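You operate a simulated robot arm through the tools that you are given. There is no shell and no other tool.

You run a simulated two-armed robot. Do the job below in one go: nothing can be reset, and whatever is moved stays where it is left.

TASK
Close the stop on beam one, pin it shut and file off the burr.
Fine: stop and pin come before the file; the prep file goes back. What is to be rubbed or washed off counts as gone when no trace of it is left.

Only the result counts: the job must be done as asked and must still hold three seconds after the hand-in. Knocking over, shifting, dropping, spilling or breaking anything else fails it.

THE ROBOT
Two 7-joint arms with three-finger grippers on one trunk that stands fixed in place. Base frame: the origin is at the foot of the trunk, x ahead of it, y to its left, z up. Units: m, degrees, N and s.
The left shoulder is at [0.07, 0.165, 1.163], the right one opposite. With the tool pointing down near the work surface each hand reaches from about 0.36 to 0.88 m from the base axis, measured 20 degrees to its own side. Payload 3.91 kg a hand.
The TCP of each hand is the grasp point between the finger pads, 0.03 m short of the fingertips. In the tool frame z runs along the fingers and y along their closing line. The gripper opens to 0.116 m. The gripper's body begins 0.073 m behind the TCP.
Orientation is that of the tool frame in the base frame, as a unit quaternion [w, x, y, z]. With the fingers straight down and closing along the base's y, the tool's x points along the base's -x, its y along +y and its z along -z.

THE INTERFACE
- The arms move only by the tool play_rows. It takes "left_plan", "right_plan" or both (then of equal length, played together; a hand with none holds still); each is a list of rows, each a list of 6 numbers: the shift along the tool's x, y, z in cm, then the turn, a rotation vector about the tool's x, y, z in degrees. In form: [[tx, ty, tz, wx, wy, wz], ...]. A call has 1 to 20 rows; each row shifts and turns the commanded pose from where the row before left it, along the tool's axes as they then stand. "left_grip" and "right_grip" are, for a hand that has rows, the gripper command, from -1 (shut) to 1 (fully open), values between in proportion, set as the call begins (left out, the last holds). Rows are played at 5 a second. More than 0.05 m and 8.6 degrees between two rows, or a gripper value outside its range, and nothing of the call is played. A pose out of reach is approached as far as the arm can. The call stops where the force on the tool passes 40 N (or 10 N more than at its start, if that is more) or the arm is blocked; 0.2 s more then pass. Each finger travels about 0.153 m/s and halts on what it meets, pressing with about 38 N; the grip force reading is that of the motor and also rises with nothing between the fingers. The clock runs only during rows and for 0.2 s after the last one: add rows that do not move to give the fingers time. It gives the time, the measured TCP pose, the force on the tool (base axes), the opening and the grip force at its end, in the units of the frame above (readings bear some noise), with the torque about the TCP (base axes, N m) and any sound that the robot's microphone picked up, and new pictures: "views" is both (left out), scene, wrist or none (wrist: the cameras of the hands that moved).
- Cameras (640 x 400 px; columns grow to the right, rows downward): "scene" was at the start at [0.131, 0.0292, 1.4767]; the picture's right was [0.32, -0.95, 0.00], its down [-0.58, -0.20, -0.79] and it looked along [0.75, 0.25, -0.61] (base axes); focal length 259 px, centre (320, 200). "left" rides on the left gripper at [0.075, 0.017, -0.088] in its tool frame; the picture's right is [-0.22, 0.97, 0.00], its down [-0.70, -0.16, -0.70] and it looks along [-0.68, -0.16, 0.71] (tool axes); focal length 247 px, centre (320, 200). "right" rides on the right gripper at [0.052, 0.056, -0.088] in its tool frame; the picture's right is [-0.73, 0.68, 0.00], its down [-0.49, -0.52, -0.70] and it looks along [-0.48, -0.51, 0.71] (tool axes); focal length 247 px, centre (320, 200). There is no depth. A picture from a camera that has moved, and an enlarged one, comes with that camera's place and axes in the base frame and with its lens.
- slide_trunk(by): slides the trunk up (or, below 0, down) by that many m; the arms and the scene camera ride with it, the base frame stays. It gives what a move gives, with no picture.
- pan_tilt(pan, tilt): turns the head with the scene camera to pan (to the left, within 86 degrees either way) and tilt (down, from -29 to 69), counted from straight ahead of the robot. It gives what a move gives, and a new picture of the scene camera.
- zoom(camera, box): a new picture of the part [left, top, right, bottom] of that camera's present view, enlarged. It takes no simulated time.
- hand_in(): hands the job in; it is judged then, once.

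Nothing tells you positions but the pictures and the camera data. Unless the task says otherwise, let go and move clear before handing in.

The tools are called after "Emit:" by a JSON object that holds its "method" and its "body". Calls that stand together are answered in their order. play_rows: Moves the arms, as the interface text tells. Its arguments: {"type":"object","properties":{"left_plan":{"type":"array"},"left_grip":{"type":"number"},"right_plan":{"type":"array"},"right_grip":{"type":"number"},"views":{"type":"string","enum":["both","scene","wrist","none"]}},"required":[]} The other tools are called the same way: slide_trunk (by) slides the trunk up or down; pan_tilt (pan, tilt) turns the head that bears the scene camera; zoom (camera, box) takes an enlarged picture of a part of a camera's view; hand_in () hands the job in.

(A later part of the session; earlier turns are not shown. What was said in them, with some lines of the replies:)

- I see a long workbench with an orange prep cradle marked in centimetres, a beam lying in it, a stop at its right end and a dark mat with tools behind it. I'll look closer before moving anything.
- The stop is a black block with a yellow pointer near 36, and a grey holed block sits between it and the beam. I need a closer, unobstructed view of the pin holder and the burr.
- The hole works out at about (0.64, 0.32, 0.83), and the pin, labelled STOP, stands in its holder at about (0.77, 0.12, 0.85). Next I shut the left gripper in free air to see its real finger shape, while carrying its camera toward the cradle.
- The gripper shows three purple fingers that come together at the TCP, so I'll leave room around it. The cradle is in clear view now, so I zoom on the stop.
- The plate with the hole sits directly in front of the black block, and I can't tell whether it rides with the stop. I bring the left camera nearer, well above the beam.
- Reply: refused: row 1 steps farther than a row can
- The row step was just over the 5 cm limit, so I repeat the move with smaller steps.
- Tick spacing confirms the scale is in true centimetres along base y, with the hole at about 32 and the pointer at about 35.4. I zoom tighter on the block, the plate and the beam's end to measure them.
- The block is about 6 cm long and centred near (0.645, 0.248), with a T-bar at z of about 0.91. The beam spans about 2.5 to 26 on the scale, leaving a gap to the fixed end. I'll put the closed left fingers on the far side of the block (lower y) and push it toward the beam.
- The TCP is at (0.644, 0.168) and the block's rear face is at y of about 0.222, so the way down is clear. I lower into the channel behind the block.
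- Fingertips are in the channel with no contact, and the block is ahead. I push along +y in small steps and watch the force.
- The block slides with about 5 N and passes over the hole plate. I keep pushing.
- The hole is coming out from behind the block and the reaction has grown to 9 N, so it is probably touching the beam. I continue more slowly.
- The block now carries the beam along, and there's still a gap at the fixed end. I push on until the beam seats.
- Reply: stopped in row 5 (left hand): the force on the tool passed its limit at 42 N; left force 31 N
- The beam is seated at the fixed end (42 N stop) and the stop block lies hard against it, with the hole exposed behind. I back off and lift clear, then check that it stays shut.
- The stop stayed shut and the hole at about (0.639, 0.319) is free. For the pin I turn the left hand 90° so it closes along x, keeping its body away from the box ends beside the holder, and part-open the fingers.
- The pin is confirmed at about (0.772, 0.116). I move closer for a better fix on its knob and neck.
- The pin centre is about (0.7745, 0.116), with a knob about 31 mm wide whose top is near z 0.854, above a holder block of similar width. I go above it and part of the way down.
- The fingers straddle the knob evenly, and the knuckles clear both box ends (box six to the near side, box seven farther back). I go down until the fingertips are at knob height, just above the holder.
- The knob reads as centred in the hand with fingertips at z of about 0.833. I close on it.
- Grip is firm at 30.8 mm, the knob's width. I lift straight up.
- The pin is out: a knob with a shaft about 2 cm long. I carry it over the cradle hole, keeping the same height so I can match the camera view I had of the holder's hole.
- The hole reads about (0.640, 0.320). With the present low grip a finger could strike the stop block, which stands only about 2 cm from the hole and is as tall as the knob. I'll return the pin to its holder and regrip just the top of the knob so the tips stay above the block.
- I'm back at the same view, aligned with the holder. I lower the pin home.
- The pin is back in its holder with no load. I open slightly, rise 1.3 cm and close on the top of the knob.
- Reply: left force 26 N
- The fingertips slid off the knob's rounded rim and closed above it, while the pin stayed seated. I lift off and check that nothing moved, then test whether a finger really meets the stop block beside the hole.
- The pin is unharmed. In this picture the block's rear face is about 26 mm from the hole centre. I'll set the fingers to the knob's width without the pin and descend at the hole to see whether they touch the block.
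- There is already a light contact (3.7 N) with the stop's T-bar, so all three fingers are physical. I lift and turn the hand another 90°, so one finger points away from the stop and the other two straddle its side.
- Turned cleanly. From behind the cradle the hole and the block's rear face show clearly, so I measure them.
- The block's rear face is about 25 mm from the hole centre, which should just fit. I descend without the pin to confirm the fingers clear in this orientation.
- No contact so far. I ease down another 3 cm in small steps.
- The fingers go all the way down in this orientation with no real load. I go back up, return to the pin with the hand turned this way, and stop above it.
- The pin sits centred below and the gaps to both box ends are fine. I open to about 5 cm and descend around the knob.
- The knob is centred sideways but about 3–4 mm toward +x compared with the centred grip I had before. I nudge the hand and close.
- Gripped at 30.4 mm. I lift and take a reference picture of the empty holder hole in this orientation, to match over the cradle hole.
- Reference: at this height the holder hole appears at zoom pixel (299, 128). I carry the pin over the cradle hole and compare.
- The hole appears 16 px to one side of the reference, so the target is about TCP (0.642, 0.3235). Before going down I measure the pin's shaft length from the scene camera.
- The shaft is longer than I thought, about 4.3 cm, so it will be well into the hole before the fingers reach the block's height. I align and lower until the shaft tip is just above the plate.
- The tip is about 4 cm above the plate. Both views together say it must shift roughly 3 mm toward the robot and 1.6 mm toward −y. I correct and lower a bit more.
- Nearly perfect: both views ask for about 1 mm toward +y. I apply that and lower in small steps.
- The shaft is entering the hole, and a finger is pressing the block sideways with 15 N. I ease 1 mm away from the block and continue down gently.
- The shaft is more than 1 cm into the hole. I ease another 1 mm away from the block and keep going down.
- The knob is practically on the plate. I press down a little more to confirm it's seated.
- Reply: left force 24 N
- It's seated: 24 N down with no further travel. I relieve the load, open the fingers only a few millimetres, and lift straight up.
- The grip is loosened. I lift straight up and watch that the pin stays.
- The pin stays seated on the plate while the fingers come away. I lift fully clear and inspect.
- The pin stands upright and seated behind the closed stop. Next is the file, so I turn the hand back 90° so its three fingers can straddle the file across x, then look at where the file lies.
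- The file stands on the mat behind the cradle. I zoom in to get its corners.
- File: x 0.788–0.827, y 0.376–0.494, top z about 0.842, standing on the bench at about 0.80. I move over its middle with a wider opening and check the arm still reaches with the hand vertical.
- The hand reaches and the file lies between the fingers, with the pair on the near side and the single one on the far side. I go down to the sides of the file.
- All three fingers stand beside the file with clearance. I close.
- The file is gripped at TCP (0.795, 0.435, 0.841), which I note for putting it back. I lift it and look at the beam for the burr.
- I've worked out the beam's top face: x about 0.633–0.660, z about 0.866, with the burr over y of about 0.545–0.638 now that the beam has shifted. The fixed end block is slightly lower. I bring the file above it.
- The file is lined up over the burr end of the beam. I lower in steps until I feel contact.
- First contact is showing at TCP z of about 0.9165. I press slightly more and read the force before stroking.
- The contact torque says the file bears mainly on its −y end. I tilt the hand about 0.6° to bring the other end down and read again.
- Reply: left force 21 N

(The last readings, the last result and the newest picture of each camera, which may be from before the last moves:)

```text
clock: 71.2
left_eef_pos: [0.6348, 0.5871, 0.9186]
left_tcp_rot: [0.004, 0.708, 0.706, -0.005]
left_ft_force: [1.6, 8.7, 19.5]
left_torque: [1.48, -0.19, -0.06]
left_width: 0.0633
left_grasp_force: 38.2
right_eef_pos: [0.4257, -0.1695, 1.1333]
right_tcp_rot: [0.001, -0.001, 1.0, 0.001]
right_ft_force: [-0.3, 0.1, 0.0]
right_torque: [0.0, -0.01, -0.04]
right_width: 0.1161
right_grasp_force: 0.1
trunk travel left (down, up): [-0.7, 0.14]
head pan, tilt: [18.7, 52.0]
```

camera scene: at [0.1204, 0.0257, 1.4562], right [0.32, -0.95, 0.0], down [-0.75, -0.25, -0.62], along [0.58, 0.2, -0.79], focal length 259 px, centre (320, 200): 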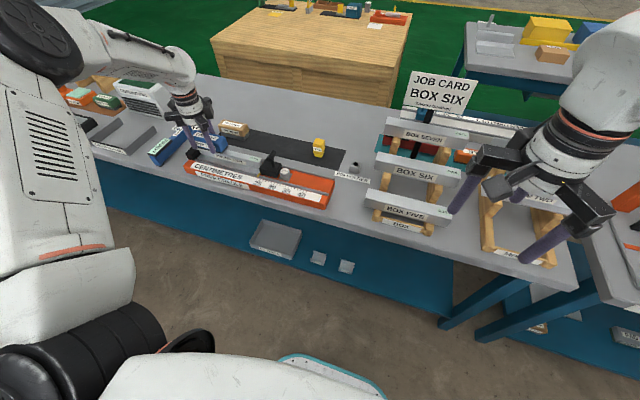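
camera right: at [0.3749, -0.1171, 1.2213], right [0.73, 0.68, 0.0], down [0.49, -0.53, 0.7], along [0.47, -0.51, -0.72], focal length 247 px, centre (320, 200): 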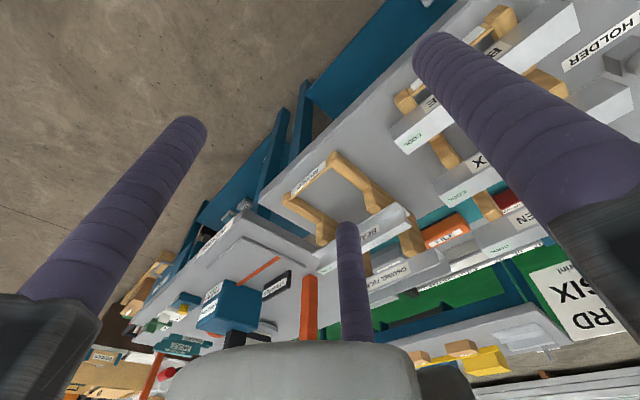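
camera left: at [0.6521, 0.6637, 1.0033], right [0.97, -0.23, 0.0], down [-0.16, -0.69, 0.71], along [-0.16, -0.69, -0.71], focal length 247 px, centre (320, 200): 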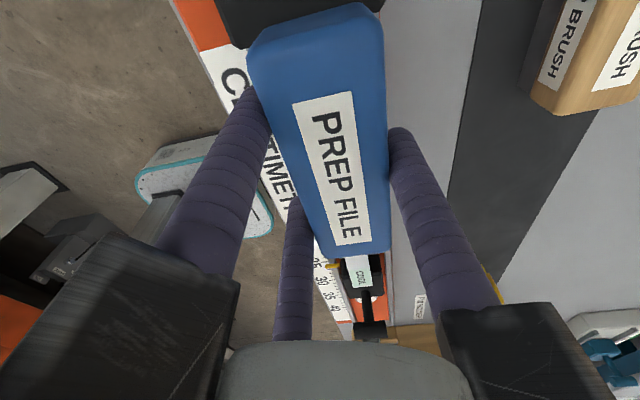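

That overshot, so flat is in between. I rotate back about 0.35° and make a first short set of strokes along the beam.

Emit:
{"method": "play_rows", "body": {"left_plan": [[0, 0, 0, 0, 0.33, 0], [0, 0, 0, 0, 0, 0]], "views": "none"}}

Emit:
{"method": "play_rows", "body": {"left_plan": [[0.6, 0, 0, 0, 0, 0], [0.6, 0, 0, 0, 0, 0], [-0.6, 0, 0, 0, 0, 0], [-0.6, 0, 0, 0, 0, 0], [-0.6, 0, 0, 0, 0, 0], [-0.6, 0, 0, 0, 0, 0], [0.6, 0, 0, 0, 0, 0], [0.6, 0, 0, 0, 0, 0]], "views": "scene"}}

```text
clock: 71.8
left_eef_pos: [0.6355, 0.5876, 0.9167]
left_tcp_rot: [0.003, 0.707, 0.707, -0.004]
left_ft_force: [3.0, 8.0, 19.2]
left_torque: [0.51, -0.2, -0.02]
left_width: 0.0633
left_grasp_force: 37.8
right_eef_pos: [0.426, -0.1712, 1.133]
right_tcp_rot: [0.0, 0.0, 1.0, 0.001]
right_ft_force: [0.0, 0.2, 0.2]
right_torque: [0.02, 0.04, 0.03]
right_width: 0.1163
right_grasp_force: 0.0
trunk travel left (down, up): [-0.7, 0.14]
head pan, tilt: [18.7, 52.0]
```

```text
clock: 73.6
left_eef_pos: [0.6349, 0.5879, 0.9167]
left_tcp_rot: [0.005, 0.708, 0.706, -0.005]
left_ft_force: [3.6, -4.2, 13.9]
left_torque: [0.4, -0.14, -0.15]
left_width: 0.0633
left_grasp_force: 38.0
right_eef_pos: [0.4274, -0.1697, 1.1332]
right_tcp_rot: [-0.001, -0.001, 1.0, 0.0]
right_ft_force: [0.3, -0.8, -0.3]
right_torque: [0.02, -0.03, 0.01]
right_width: 0.1161
right_grasp_force: 0.0
trunk travel left (down, up): [-0.7, 0.14]
head pan, tilt: [18.7, 52.0]
camera scene: at [0.1187, 0.0233, 1.4564], right [0.32, -0.95, 0.0], down [-0.75, -0.25, -0.62], along [0.58, 0.2, -0.79], focal length 259 px, centre (320, 200)
```

scene: 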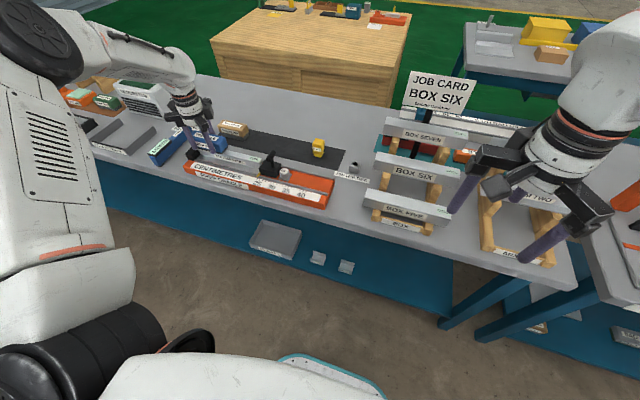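

Strokes run smoothly with about 15–20 N contact. I do longer strokes.

Emit:
{"method": "play_rows", "body": {"left_plan": [[1, 0, 0, 0, 0, 0], [1, 0, 0, 0, 0, 0], [-1, 0, 0, 0, 0, 0], [-1, 0, 0, 0, 0, 0], [-1, 0, 0, 0, 0, 0], [-1, 0, 0, 0, 0, 0], [1, 0, 0, 0, 0, 0], [1, 0, 0, 0, 0, 0], [1, 0, 0, 0, 0, 0], [1, 0, 0, 0, 0, 0], [-1, 0, 0, 0, 0, 0], [-1, 0, 0, 0, 0, 0], [-1, 0, 0, 0, 0, 0], [-1, 0, 0, 0, 0, 0], [1, 0, 0, 0, 0, 0], [1, 0, 0, 0, 0, 0], [1, 0, 0, 0, 0, 0], [1, 0, 0, 0, 0, 0], [-1, 0, 0, 0, 0, 0], [-1, 0, 0, 0, 0, 0]], "views": "none"}}

Emit:
{"method": "play_rows", "body": {"left_plan": [[0, 0, -2, 0, 0, 0], [0, 2, -4, 0, 0, 0], [-3, 3, -2, 0, 0, 0], [-3, 4, 0, 0, 0, 0], [0, 0, 0, 0, 0, 0]], "views": "both"}}

Emit:
{"method": "zoom", "body": {"camera": "scene", "box": [180, 130, 260, 190]}}

```text
clock: 77.8
left_eef_pos: [0.6343, 0.589, 0.9169]
left_tcp_rot: [0.003, 0.708, 0.706, -0.004]
left_ft_force: [-1.5, 3.4, 10.5]
left_torque: [-0.15, -0.09, 0.06]
left_width: 0.0633
left_grasp_force: 38.2
right_eef_pos: [0.4267, -0.1713, 1.1337]
right_tcp_rot: [-0.001, 0.0, 1.0, 0.001]
right_ft_force: [-0.2, 0.5, 0.0]
right_torque: [0.0, 0.03, 0.03]
right_width: 0.1162
right_grasp_force: 0.1
trunk travel left (down, up): [-0.7, 0.14]
head pan, tilt: [18.7, 52.0]
```

```text
clock: 79.0
left_eef_pos: [0.7233, 0.5307, 0.9941]
left_tcp_rot: [0.004, 0.707, 0.707, -0.006]
left_ft_force: [-0.5, 0.8, -3.1]
left_torque: [-0.01, 0.03, -0.01]
left_width: 0.0633
left_grasp_force: 38.0
right_eef_pos: [0.4281, -0.1677, 1.1336]
right_tcp_rot: [0.001, 0.0, 1.0, 0.0]
right_ft_force: [-1.1, 0.7, -0.1]
right_torque: [-0.05, -0.03, 0.01]
right_width: 0.1158
right_grasp_force: 0.1
trunk travel left (down, up): [-0.7, 0.14]
head pan, tilt: [18.7, 52.0]
camera scene: at [0.119, 0.027, 1.4563], right [0.32, -0.95, 0.0], down [-0.75, -0.25, -0.62], along [0.58, 0.2, -0.79], focal length 259 px, centre (320, 200)
camera left: at [0.7405, 0.6066, 1.0803], right [0.97, -0.22, 0.0], down [-0.16, -0.69, 0.71], along [-0.16, -0.69, -0.7], focal length 247 px, centre (320, 200)
```

scene: 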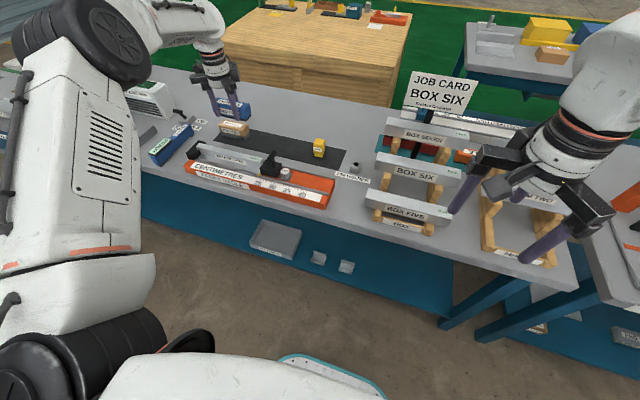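
left: 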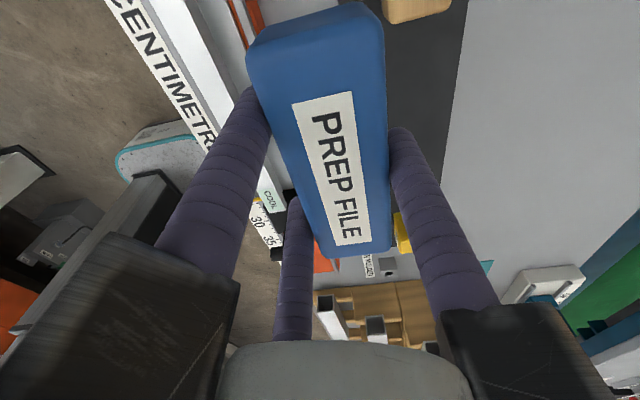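

```text
6.67 times, centred on (220, 160) of scene
camera zoom: at [0.119, 0.027, 1.4563], right [0.32, -0.95, 0.0], down [-0.75, -0.25, -0.62], along [0.58, 0.2, -0.79], focal length 1728 px, centre (987, 467)
```

zoom: 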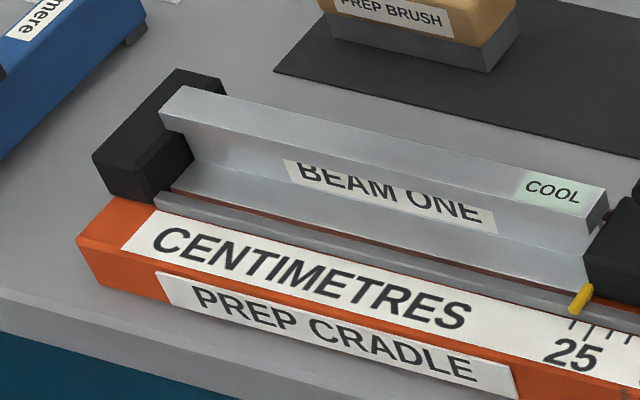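

The speckles look gone. I check closely before putting the file away.

Emit:
{"method": "zoom", "body": {"camera": "scene", "box": [192, 136, 232, 164]}}

Emit:
{"method": "zoom", "body": {"camera": "scene", "box": [220, 145, 300, 190]}}

Emit:
{"method": "zoom", "body": {"camera": "left", "box": [120, 0, 300, 110]}}

```text
14.29 times, centred on (212, 150) of scene
camera zoom: at [0.119, 0.027, 1.4563], right [0.32, -0.95, 0.0], down [-0.75, -0.25, -0.62], along [0.58, 0.2, -0.79], focal length 3703 px, centre (1863, 914)
```

zoom: 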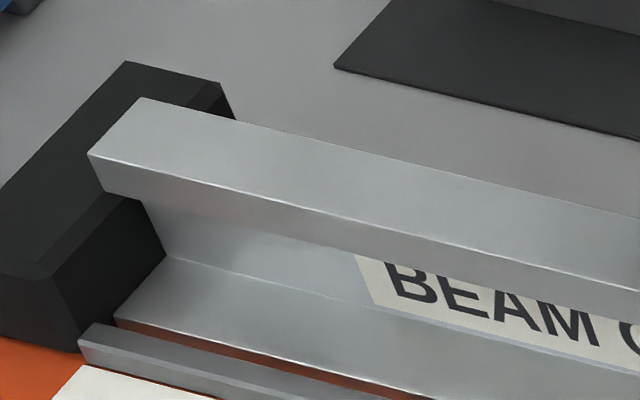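

```text
8.00 times, centred on (260, 168) of scene
camera zoom: at [0.119, 0.027, 1.4563], right [0.32, -0.95, 0.0], down [-0.75, -0.25, -0.62], along [0.58, 0.2, -0.79], focal length 2074 px, centre (800, 460)
```

zoom: 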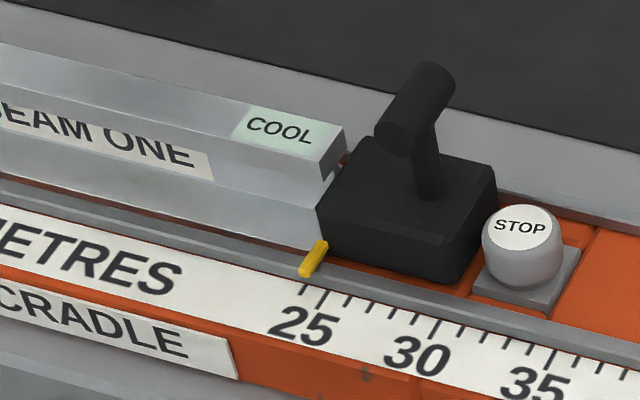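

```text
3.56 times, centred on (210, 55) of left
camera zoom: at [0.7405, 0.6066, 1.0803], right [0.97, -0.22, 0.0], down [-0.16, -0.69, 0.71], along [-0.16, -0.69, -0.7], focal length 878 px, centre (711, 716)
```

zoom: 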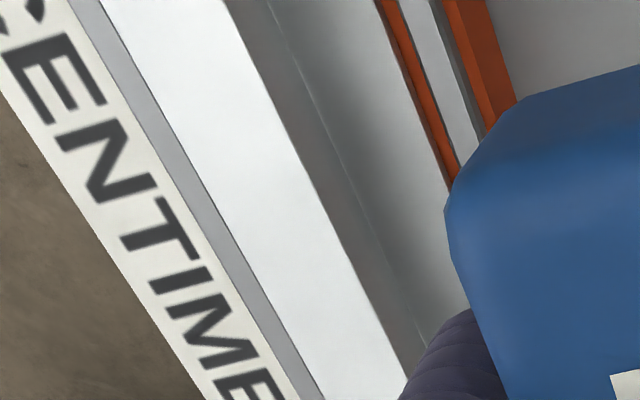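

No trace of burr remains, and the stop and pin are unchanged. I carry the file back to its spot on the mat and undo the small tilt.

Emit:
{"method": "play_rows", "body": {"left_plan": [[-3.1, 2.4, 0, 0, 0.27, 0], [-3.1, 2.4, 0, 0, 0, 0], [-3.2, 2.5, 0, 0, 0, 0], [0, 0, 4, 0, 0, 0], [0, 0, 4, 0, 0, 0], [0, 0, 4, 0, 0, 0], [0, 0, 0, 0, 0, 0], [0, 0, 0, 0, 0, 0]]}}

Emit:
{"method": "zoom", "body": {"camera": "scene", "box": [215, 90, 335, 180]}}

```text
clock: 80.8
left_eef_pos: [0.7997, 0.4354, 0.8758]
left_tcp_rot: [0.002, 0.708, 0.706, -0.003]
left_ft_force: [0.1, -1.2, -3.7]
left_torque: [-0.02, 0.05, 0.01]
left_width: 0.0632
left_grasp_force: 37.7
right_eef_pos: [0.4281, -0.1688, 1.133]
right_tcp_rot: [0.0, 0.0, 1.0, 0.0]
right_ft_force: [0.3, -0.7, 0.1]
right_torque: [-0.01, 0.01, 0.0]
right_width: 0.1158
right_grasp_force: 0.1
trunk travel left (down, up): [-0.7, 0.14]
head pan, tilt: [18.7, 52.0]
camera scene: at [0.121, 0.0256, 1.4561], right [0.32, -0.95, 0.0], down [-0.75, -0.25, -0.61], along [0.58, 0.2, -0.79], focal length 259 px, centre (320, 200)
camera left: at [0.8163, 0.5105, 0.9625], right [0.97, -0.23, 0.0], down [-0.16, -0.69, 0.71], along [-0.16, -0.69, -0.71], focal length 247 px, centre (320, 200)
```

scene: 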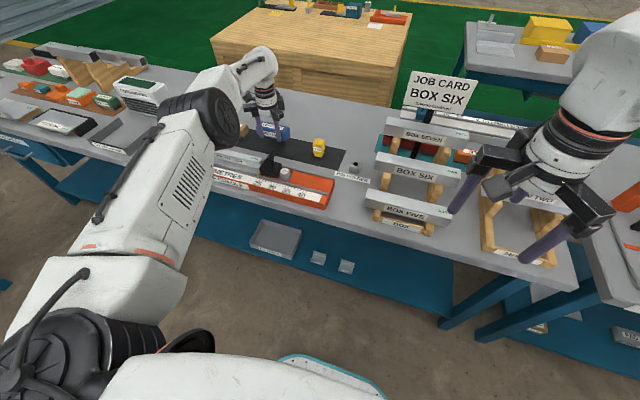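
left: 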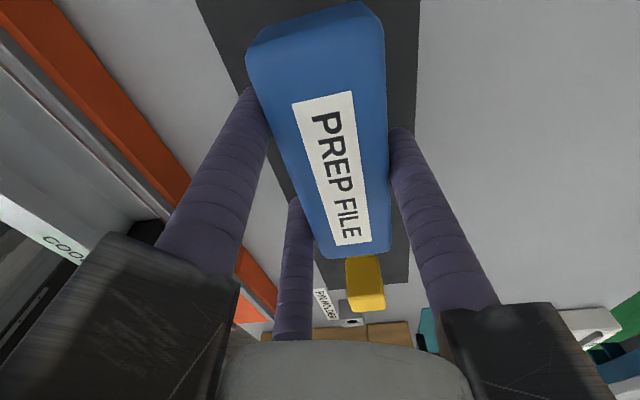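

```text
4.44 times, centred on (275, 135) of scene
camera zoom: at [0.121, 0.0256, 1.4561], right [0.32, -0.95, 0.0], down [-0.75, -0.25, -0.61], along [0.58, 0.2, -0.79], focal length 1152 px, centre (520, 489)
```

zoom: 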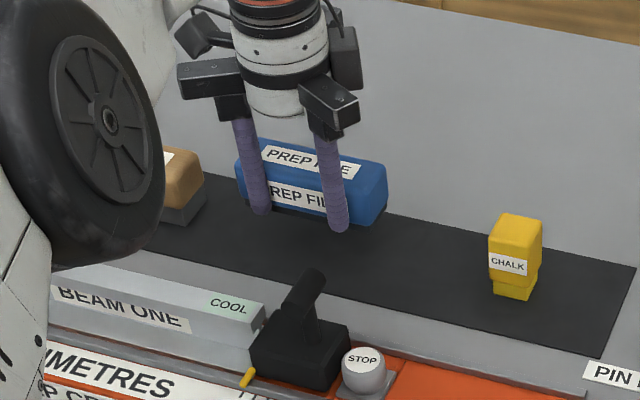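

The file hangs just above its spot, about 3 mm too far out. I correct and set it down gently.

Emit:
{"method": "play_rows", "body": {"left_plan": [[0, -0.3, 1.5, 0, 0, 0], [0, 0, 1.2, 0, 0, 0], [0, 0, 0.4, 0, 0, 0], [0, 0, 0.2, 0, 0, 0], [0, 0, 0, 0, 0, 0]]}}

Emit:
{"method": "zoom", "body": {"camera": "scene", "box": [225, 90, 325, 170]}}

```text
clock: 82.0
left_eef_pos: [0.7948, 0.4346, 0.8428]
left_tcp_rot: [0.002, 0.708, 0.707, -0.003]
left_ft_force: [-0.3, -0.1, -4.0]
left_torque: [0.01, 0.02, -0.01]
left_width: 0.0633
left_grasp_force: 38.2
right_eef_pos: [0.4286, -0.1677, 1.133]
right_tcp_rot: [-0.001, 0.0, 1.0, 0.0]
right_ft_force: [0.4, 0.2, 0.6]
right_torque: [0.0, 0.04, -0.01]
right_width: 0.1158
right_grasp_force: 0.1
trunk travel left (down, up): [-0.7, 0.14]
head pan, tilt: [18.7, 52.0]
camera scene: at [0.1209, 0.0257, 1.4561], right [0.32, -0.95, 0.0], down [-0.75, -0.25, -0.61], along [0.58, 0.2, -0.79], focal length 259 px, centre (320, 200)
camera left: at [0.8122, 0.5092, 0.9291], right [0.97, -0.23, 0.0], down [-0.16, -0.69, 0.71], along [-0.16, -0.69, -0.71], focal length 247 px, centre (320, 200)
```

scene: 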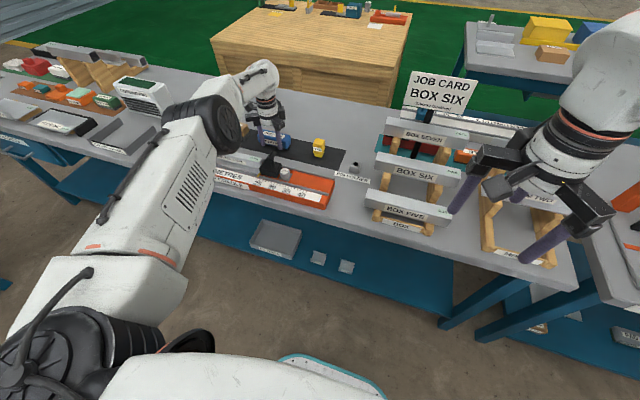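
left: 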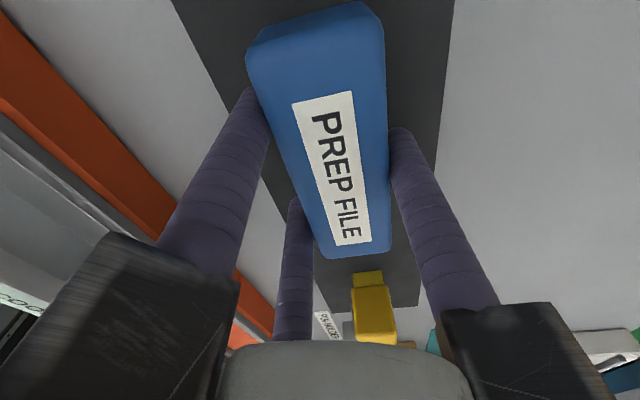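

```text
5.00 times, centred on (275, 130) of scene
camera zoom: at [0.1209, 0.0257, 1.4561], right [0.32, -0.95, 0.0], down [-0.75, -0.25, -0.61], along [0.58, 0.2, -0.79], focal length 1296 px, centre (545, 550)
```

zoom: 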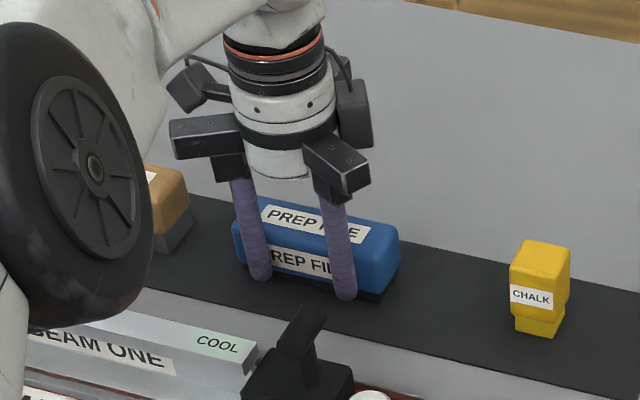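

The picture matches the one from when I picked the file up. A couple of millimetres more to contact.

Emit:
{"method": "play_rows", "body": {"left_plan": [[0, 0, 0.15, 0, 0, 0], [0, 0, 0.1, 0, 0, 0], [0, 0, 0, 0, 0, 0]], "views": "none"}}

```text
clock: 82.8
left_eef_pos: [0.795, 0.4348, 0.8419]
left_tcp_rot: [0.002, 0.708, 0.706, -0.003]
left_ft_force: [-0.7, 0.3, -3.3]
left_torque: [-0.01, 0.04, 0.0]
left_width: 0.0635
left_grasp_force: 37.6
right_eef_pos: [0.4268, -0.1696, 1.1332]
right_tcp_rot: [0.0, 0.0, 1.0, 0.0]
right_ft_force: [0.4, -0.2, 0.3]
right_torque: [0.01, 0.01, -0.01]
right_width: 0.1161
right_grasp_force: 0.0
trunk travel left (down, up): [-0.7, 0.14]
head pan, tilt: [18.7, 52.0]
```

No contact yet, so I lower a bit further.

Emit:
{"method": "play_rows", "body": {"left_plan": [[0, 0, 0.1, 0, 0, 0], [0, 0, 0.1, 0, 0, 0], [0, 0, 0, 0, 0, 0]], "views": "none"}}

```text
clock: 83.6
left_eef_pos: [0.7956, 0.4352, 0.8404]
left_tcp_rot: [0.002, 0.708, 0.706, -0.003]
left_ft_force: [-0.4, 0.1, -1.6]
left_torque: [-0.1, -0.06, 0.01]
left_width: 0.0633
left_grasp_force: 38.3
right_eef_pos: [0.4288, -0.1687, 1.1327]
right_tcp_rot: [-0.001, 0.0, 1.0, -0.001]
right_ft_force: [0.3, 0.4, 0.5]
right_torque: [0.01, -0.03, 0.01]
right_width: 0.1161
right_grasp_force: 0.2
trunk travel left (down, up): [-0.7, 0.14]
head pan, tilt: [18.7, 52.0]
```

The file touches down at 0.8404, the pickup height. I open and lift straight out.

Emit:
{"method": "play_rows", "body": {"left_plan": [[0, 0, 0.05, 0, 0, 0], [0, 0, 0, 0, 0, 0], [0, 0, 0, 0, 0, 0]], "left_grip": 0.6, "views": "none"}}

Emit:
{"method": "play_rows", "body": {"left_plan": [[0, 0, -2, 0, 0, 0], [0, 0, -4, 0, 0, 0], [0, 0, -4, 0, 0, 0], [0, 0, -4, 0, 0, 0], [0, 0, -4, 0, 0, 0], [0, 0, 0, 0, 0, 0]]}}

Emit:
{"method": "zoom", "body": {"camera": "scene", "box": [190, 110, 350, 210]}}

```text
clock: 84.4
left_eef_pos: [0.7956, 0.435, 0.8398]
left_tcp_rot: [0.002, 0.708, 0.706, -0.004]
left_ft_force: [0.2, 0.3, -0.3]
left_torque: [0.02, -0.01, -0.01]
left_width: 0.093
left_grasp_force: 0.0
right_eef_pos: [0.4273, -0.1696, 1.1317]
right_tcp_rot: [0.0, 0.0, 1.0, 0.0]
right_ft_force: [-0.3, 0.6, -0.7]
right_torque: [0.03, 0.02, -0.04]
right_width: 0.1161
right_grasp_force: 0.0
trunk travel left (down, up): [-0.7, 0.14]
head pan, tilt: [18.7, 52.0]
```

```text
clock: 85.8
left_eef_pos: [0.7965, 0.4362, 1.0182]
left_tcp_rot: [0.002, 0.708, 0.706, -0.004]
left_ft_force: [0.9, 0.3, -0.4]
left_torque: [-0.01, 0.01, 0.02]
left_width: 0.0929
left_grasp_force: 0.2
right_eef_pos: [0.429, -0.1697, 1.1324]
right_tcp_rot: [-0.001, 0.0, 1.0, 0.0]
right_ft_force: [0.3, 0.8, -0.4]
right_torque: [-0.03, 0.05, 0.01]
right_width: 0.116
right_grasp_force: 0.0
trunk travel left (down, up): [-0.7, 0.14]
head pan, tilt: [18.7, 52.0]
camera scene: at [0.1209, 0.0259, 1.4561], right [0.32, -0.95, 0.0], down [-0.75, -0.25, -0.61], along [0.58, 0.2, -0.79], focal length 259 px, centre (320, 200)
camera left: at [0.813, 0.5112, 1.1046], right [0.97, -0.23, 0.0], down [-0.16, -0.69, 0.71], along [-0.16, -0.69, -0.71], focal length 247 px, centre (320, 200)
```

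scene: 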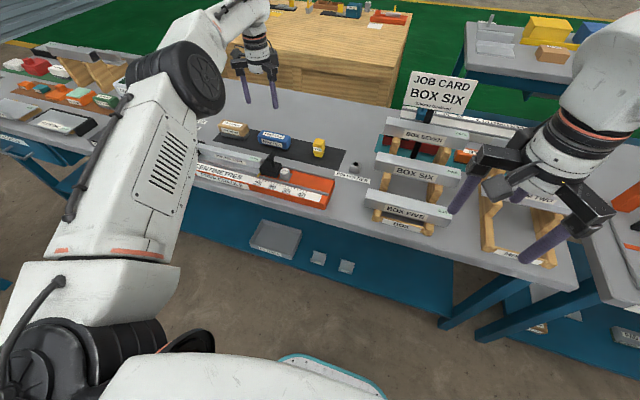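
left: 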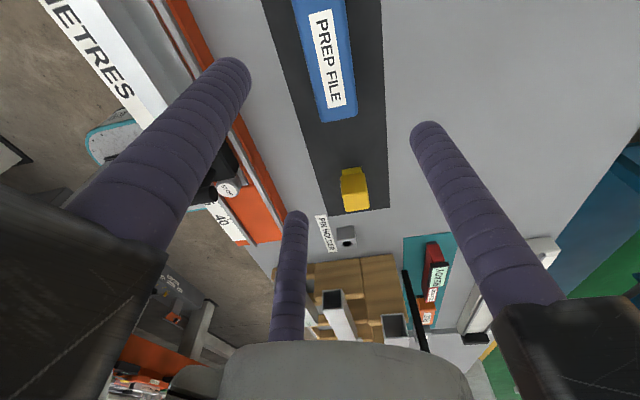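

```text
4.00 times, centred on (270, 160) of scene
camera zoom: at [0.1209, 0.0259, 1.4561], right [0.32, -0.95, 0.0], down [-0.75, -0.25, -0.61], along [0.58, 0.2, -0.79], focal length 1037 px, centre (520, 360)
```

zoom: 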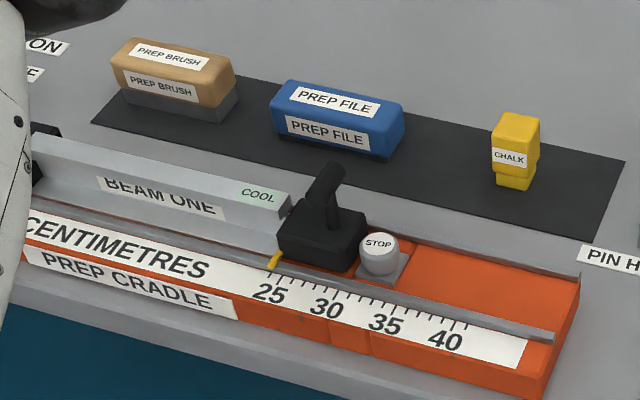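

The file is back in place, and the stop, pin and chalk are all as they should be. I move the arm clear for a last look.

Emit:
{"method": "play_rows", "body": {"left_plan": [[0, 0, -4, 0, 0, 0], [0, 0, -4, 0, 0, 0], [0, 0, -4, 0, 0, 0], [0, -4, -1, 0, 0, 0], [2, -4, 0, 0, 0, 0], [2, -4, 0, 0, 0, 0], [2, -4, 0, 0, 0, 0], [2, -4, 0, 0, 0, 0], [3, -3, 0, 0, 0, 0], [3, -3, 0, 0, 0, 0], [0, 0, 0, 0, 0, 0]]}}

Emit:
{"method": "zoom", "body": {"camera": "scene", "box": [180, 110, 340, 210]}}

Emit:
{"method": "zoom", "body": {"camera": "scene", "box": [190, 136, 270, 180]}}

```text
clock: 88.2
left_eef_pos: [0.6611, 0.6473, 1.1905]
left_tcp_rot: [0.001, 0.708, 0.706, -0.003]
left_ft_force: [0.1, -0.7, -0.8]
left_torque: [0.03, 0.01, -0.02]
left_width: 0.0928
left_grasp_force: 0.1
left hand out of reach, approached as far as the arm can: row 2, 3, 4, 5, 6, 7, 8, 9, 10
right_eef_pos: [0.4297, -0.1711, 1.1318]
right_tcp_rot: [-0.001, 0.0, 1.0, 0.002]
right_ft_force: [0.4, -0.5, 0.4]
right_torque: [0.03, 0.01, 0.0]
right_width: 0.116
right_grasp_force: 0.1
trunk travel left (down, up): [-0.7, 0.14]
head pan, tilt: [18.7, 52.0]
camera scene: at [0.1209, 0.0246, 1.4562], right [0.32, -0.95, 0.0], down [-0.75, -0.25, -0.62], along [0.58, 0.2, -0.79], focal length 259 px, centre (320, 200)
camera left: at [0.6773, 0.7224, 1.277], right [0.97, -0.23, 0.0], down [-0.16, -0.69, 0.71], along [-0.16, -0.69, -0.71], focal length 247 px, centre (320, 200)
```

scene: 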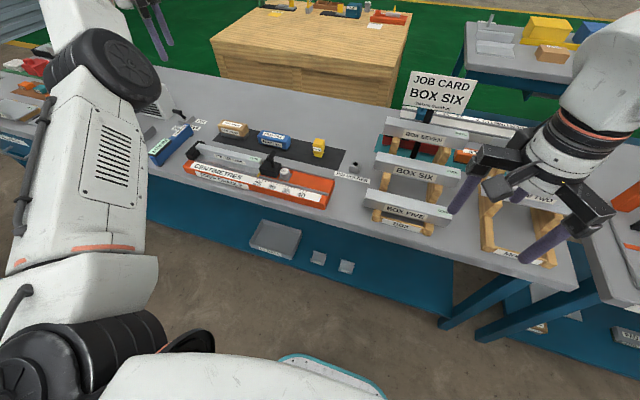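
left: 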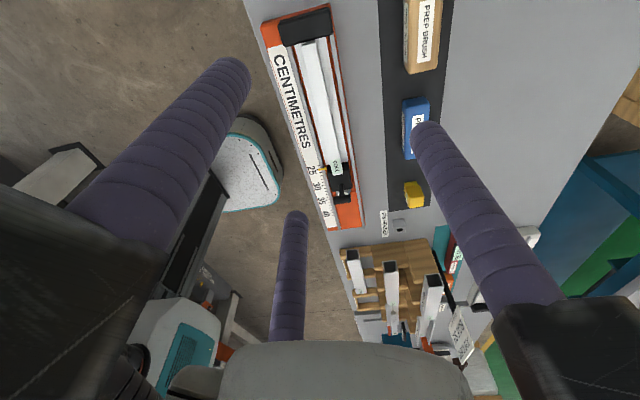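

```text
4.00 times, centred on (260, 160) of scene
camera zoom: at [0.1209, 0.0246, 1.4562], right [0.32, -0.95, 0.0], down [-0.75, -0.25, -0.62], along [0.58, 0.2, -0.79], focal length 1037 px, centre (560, 360)
```

zoom: 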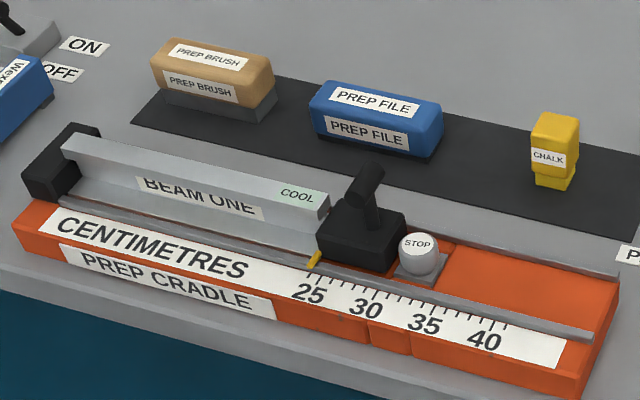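

```text
8.00 times, centred on (230, 158) of scene
camera zoom: at [0.1209, 0.0246, 1.4562], right [0.32, -0.95, 0.0], down [-0.75, -0.25, -0.62], along [0.58, 0.2, -0.79], focal length 2074 px, centre (1040, 536)
```

zoom: 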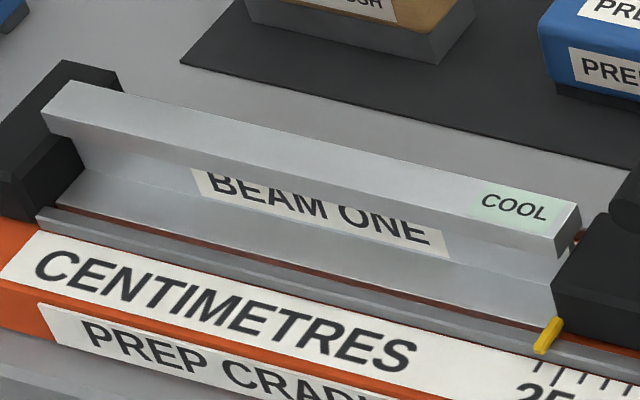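

Everything looks right. One close overhead check that the stop is tight against the beam and the beam against the end block.

Emit:
{"method": "zoom", "body": {"camera": "left", "box": [240, 0, 400, 240]}}

Emit:
{"method": "zoom", "body": {"camera": "left", "box": [290, 130, 380, 220]}}

```text
1.67 times, centred on (320, 120) of left
camera zoom: at [0.6773, 0.7224, 1.277], right [0.97, -0.23, 0.0], down [-0.16, -0.69, 0.71], along [-0.16, -0.69, -0.71], focal length 412 px, centre (320, 333)
```

zoom: 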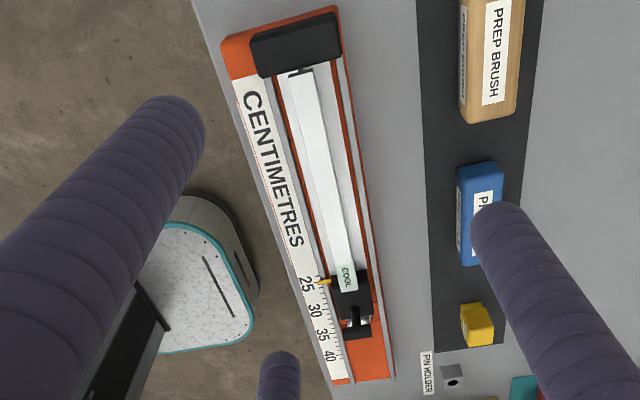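

```text
4.44 times, centred on (335, 175) of left
camera zoom: at [0.6773, 0.7224, 1.277], right [0.97, -0.23, 0.0], down [-0.16, -0.69, 0.71], along [-0.16, -0.69, -0.71], focal length 1098 px, centre (253, 311)
```

zoom: 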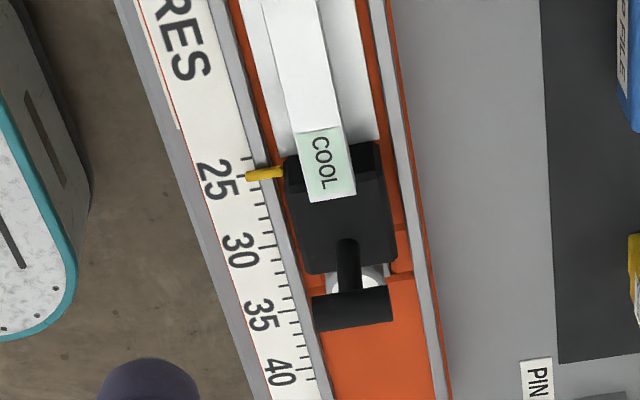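

I see the stop tight against beam one, with the beam hard up to the fixed end. The pin is seated behind the stop, the top face is clean and the file is back on the mat. The arms are clear, so I hand in.

Emit:
{"method": "hand_in", "body": {}}

```text
The job is handed in.
```

The job is handed in, and nothing else on the bench looked out of place in the last pictures. How it was judged did not come back to me.

- **Stop:** I pushed it along the cradle until it pressed beam one against the fixed end. Beam one slid about 2 cm along the cradle to seat there.
- **Pin:** it is fully down in the hole behind the stop. There is about 1 cm between the pin and the stop, because the hole sits a little behind the stop's closed position.
- **Burr:** I filed it off beam one's top face, and close-up pictures afterwards showed no speckles left.
- **File:** the prep file is back on the mat in the spot I took it from. Both hands were empty and clear before I handed in.

On the way, my fingers slipped off the pin once while it stood in its holder. I checked it, and it had not moved.
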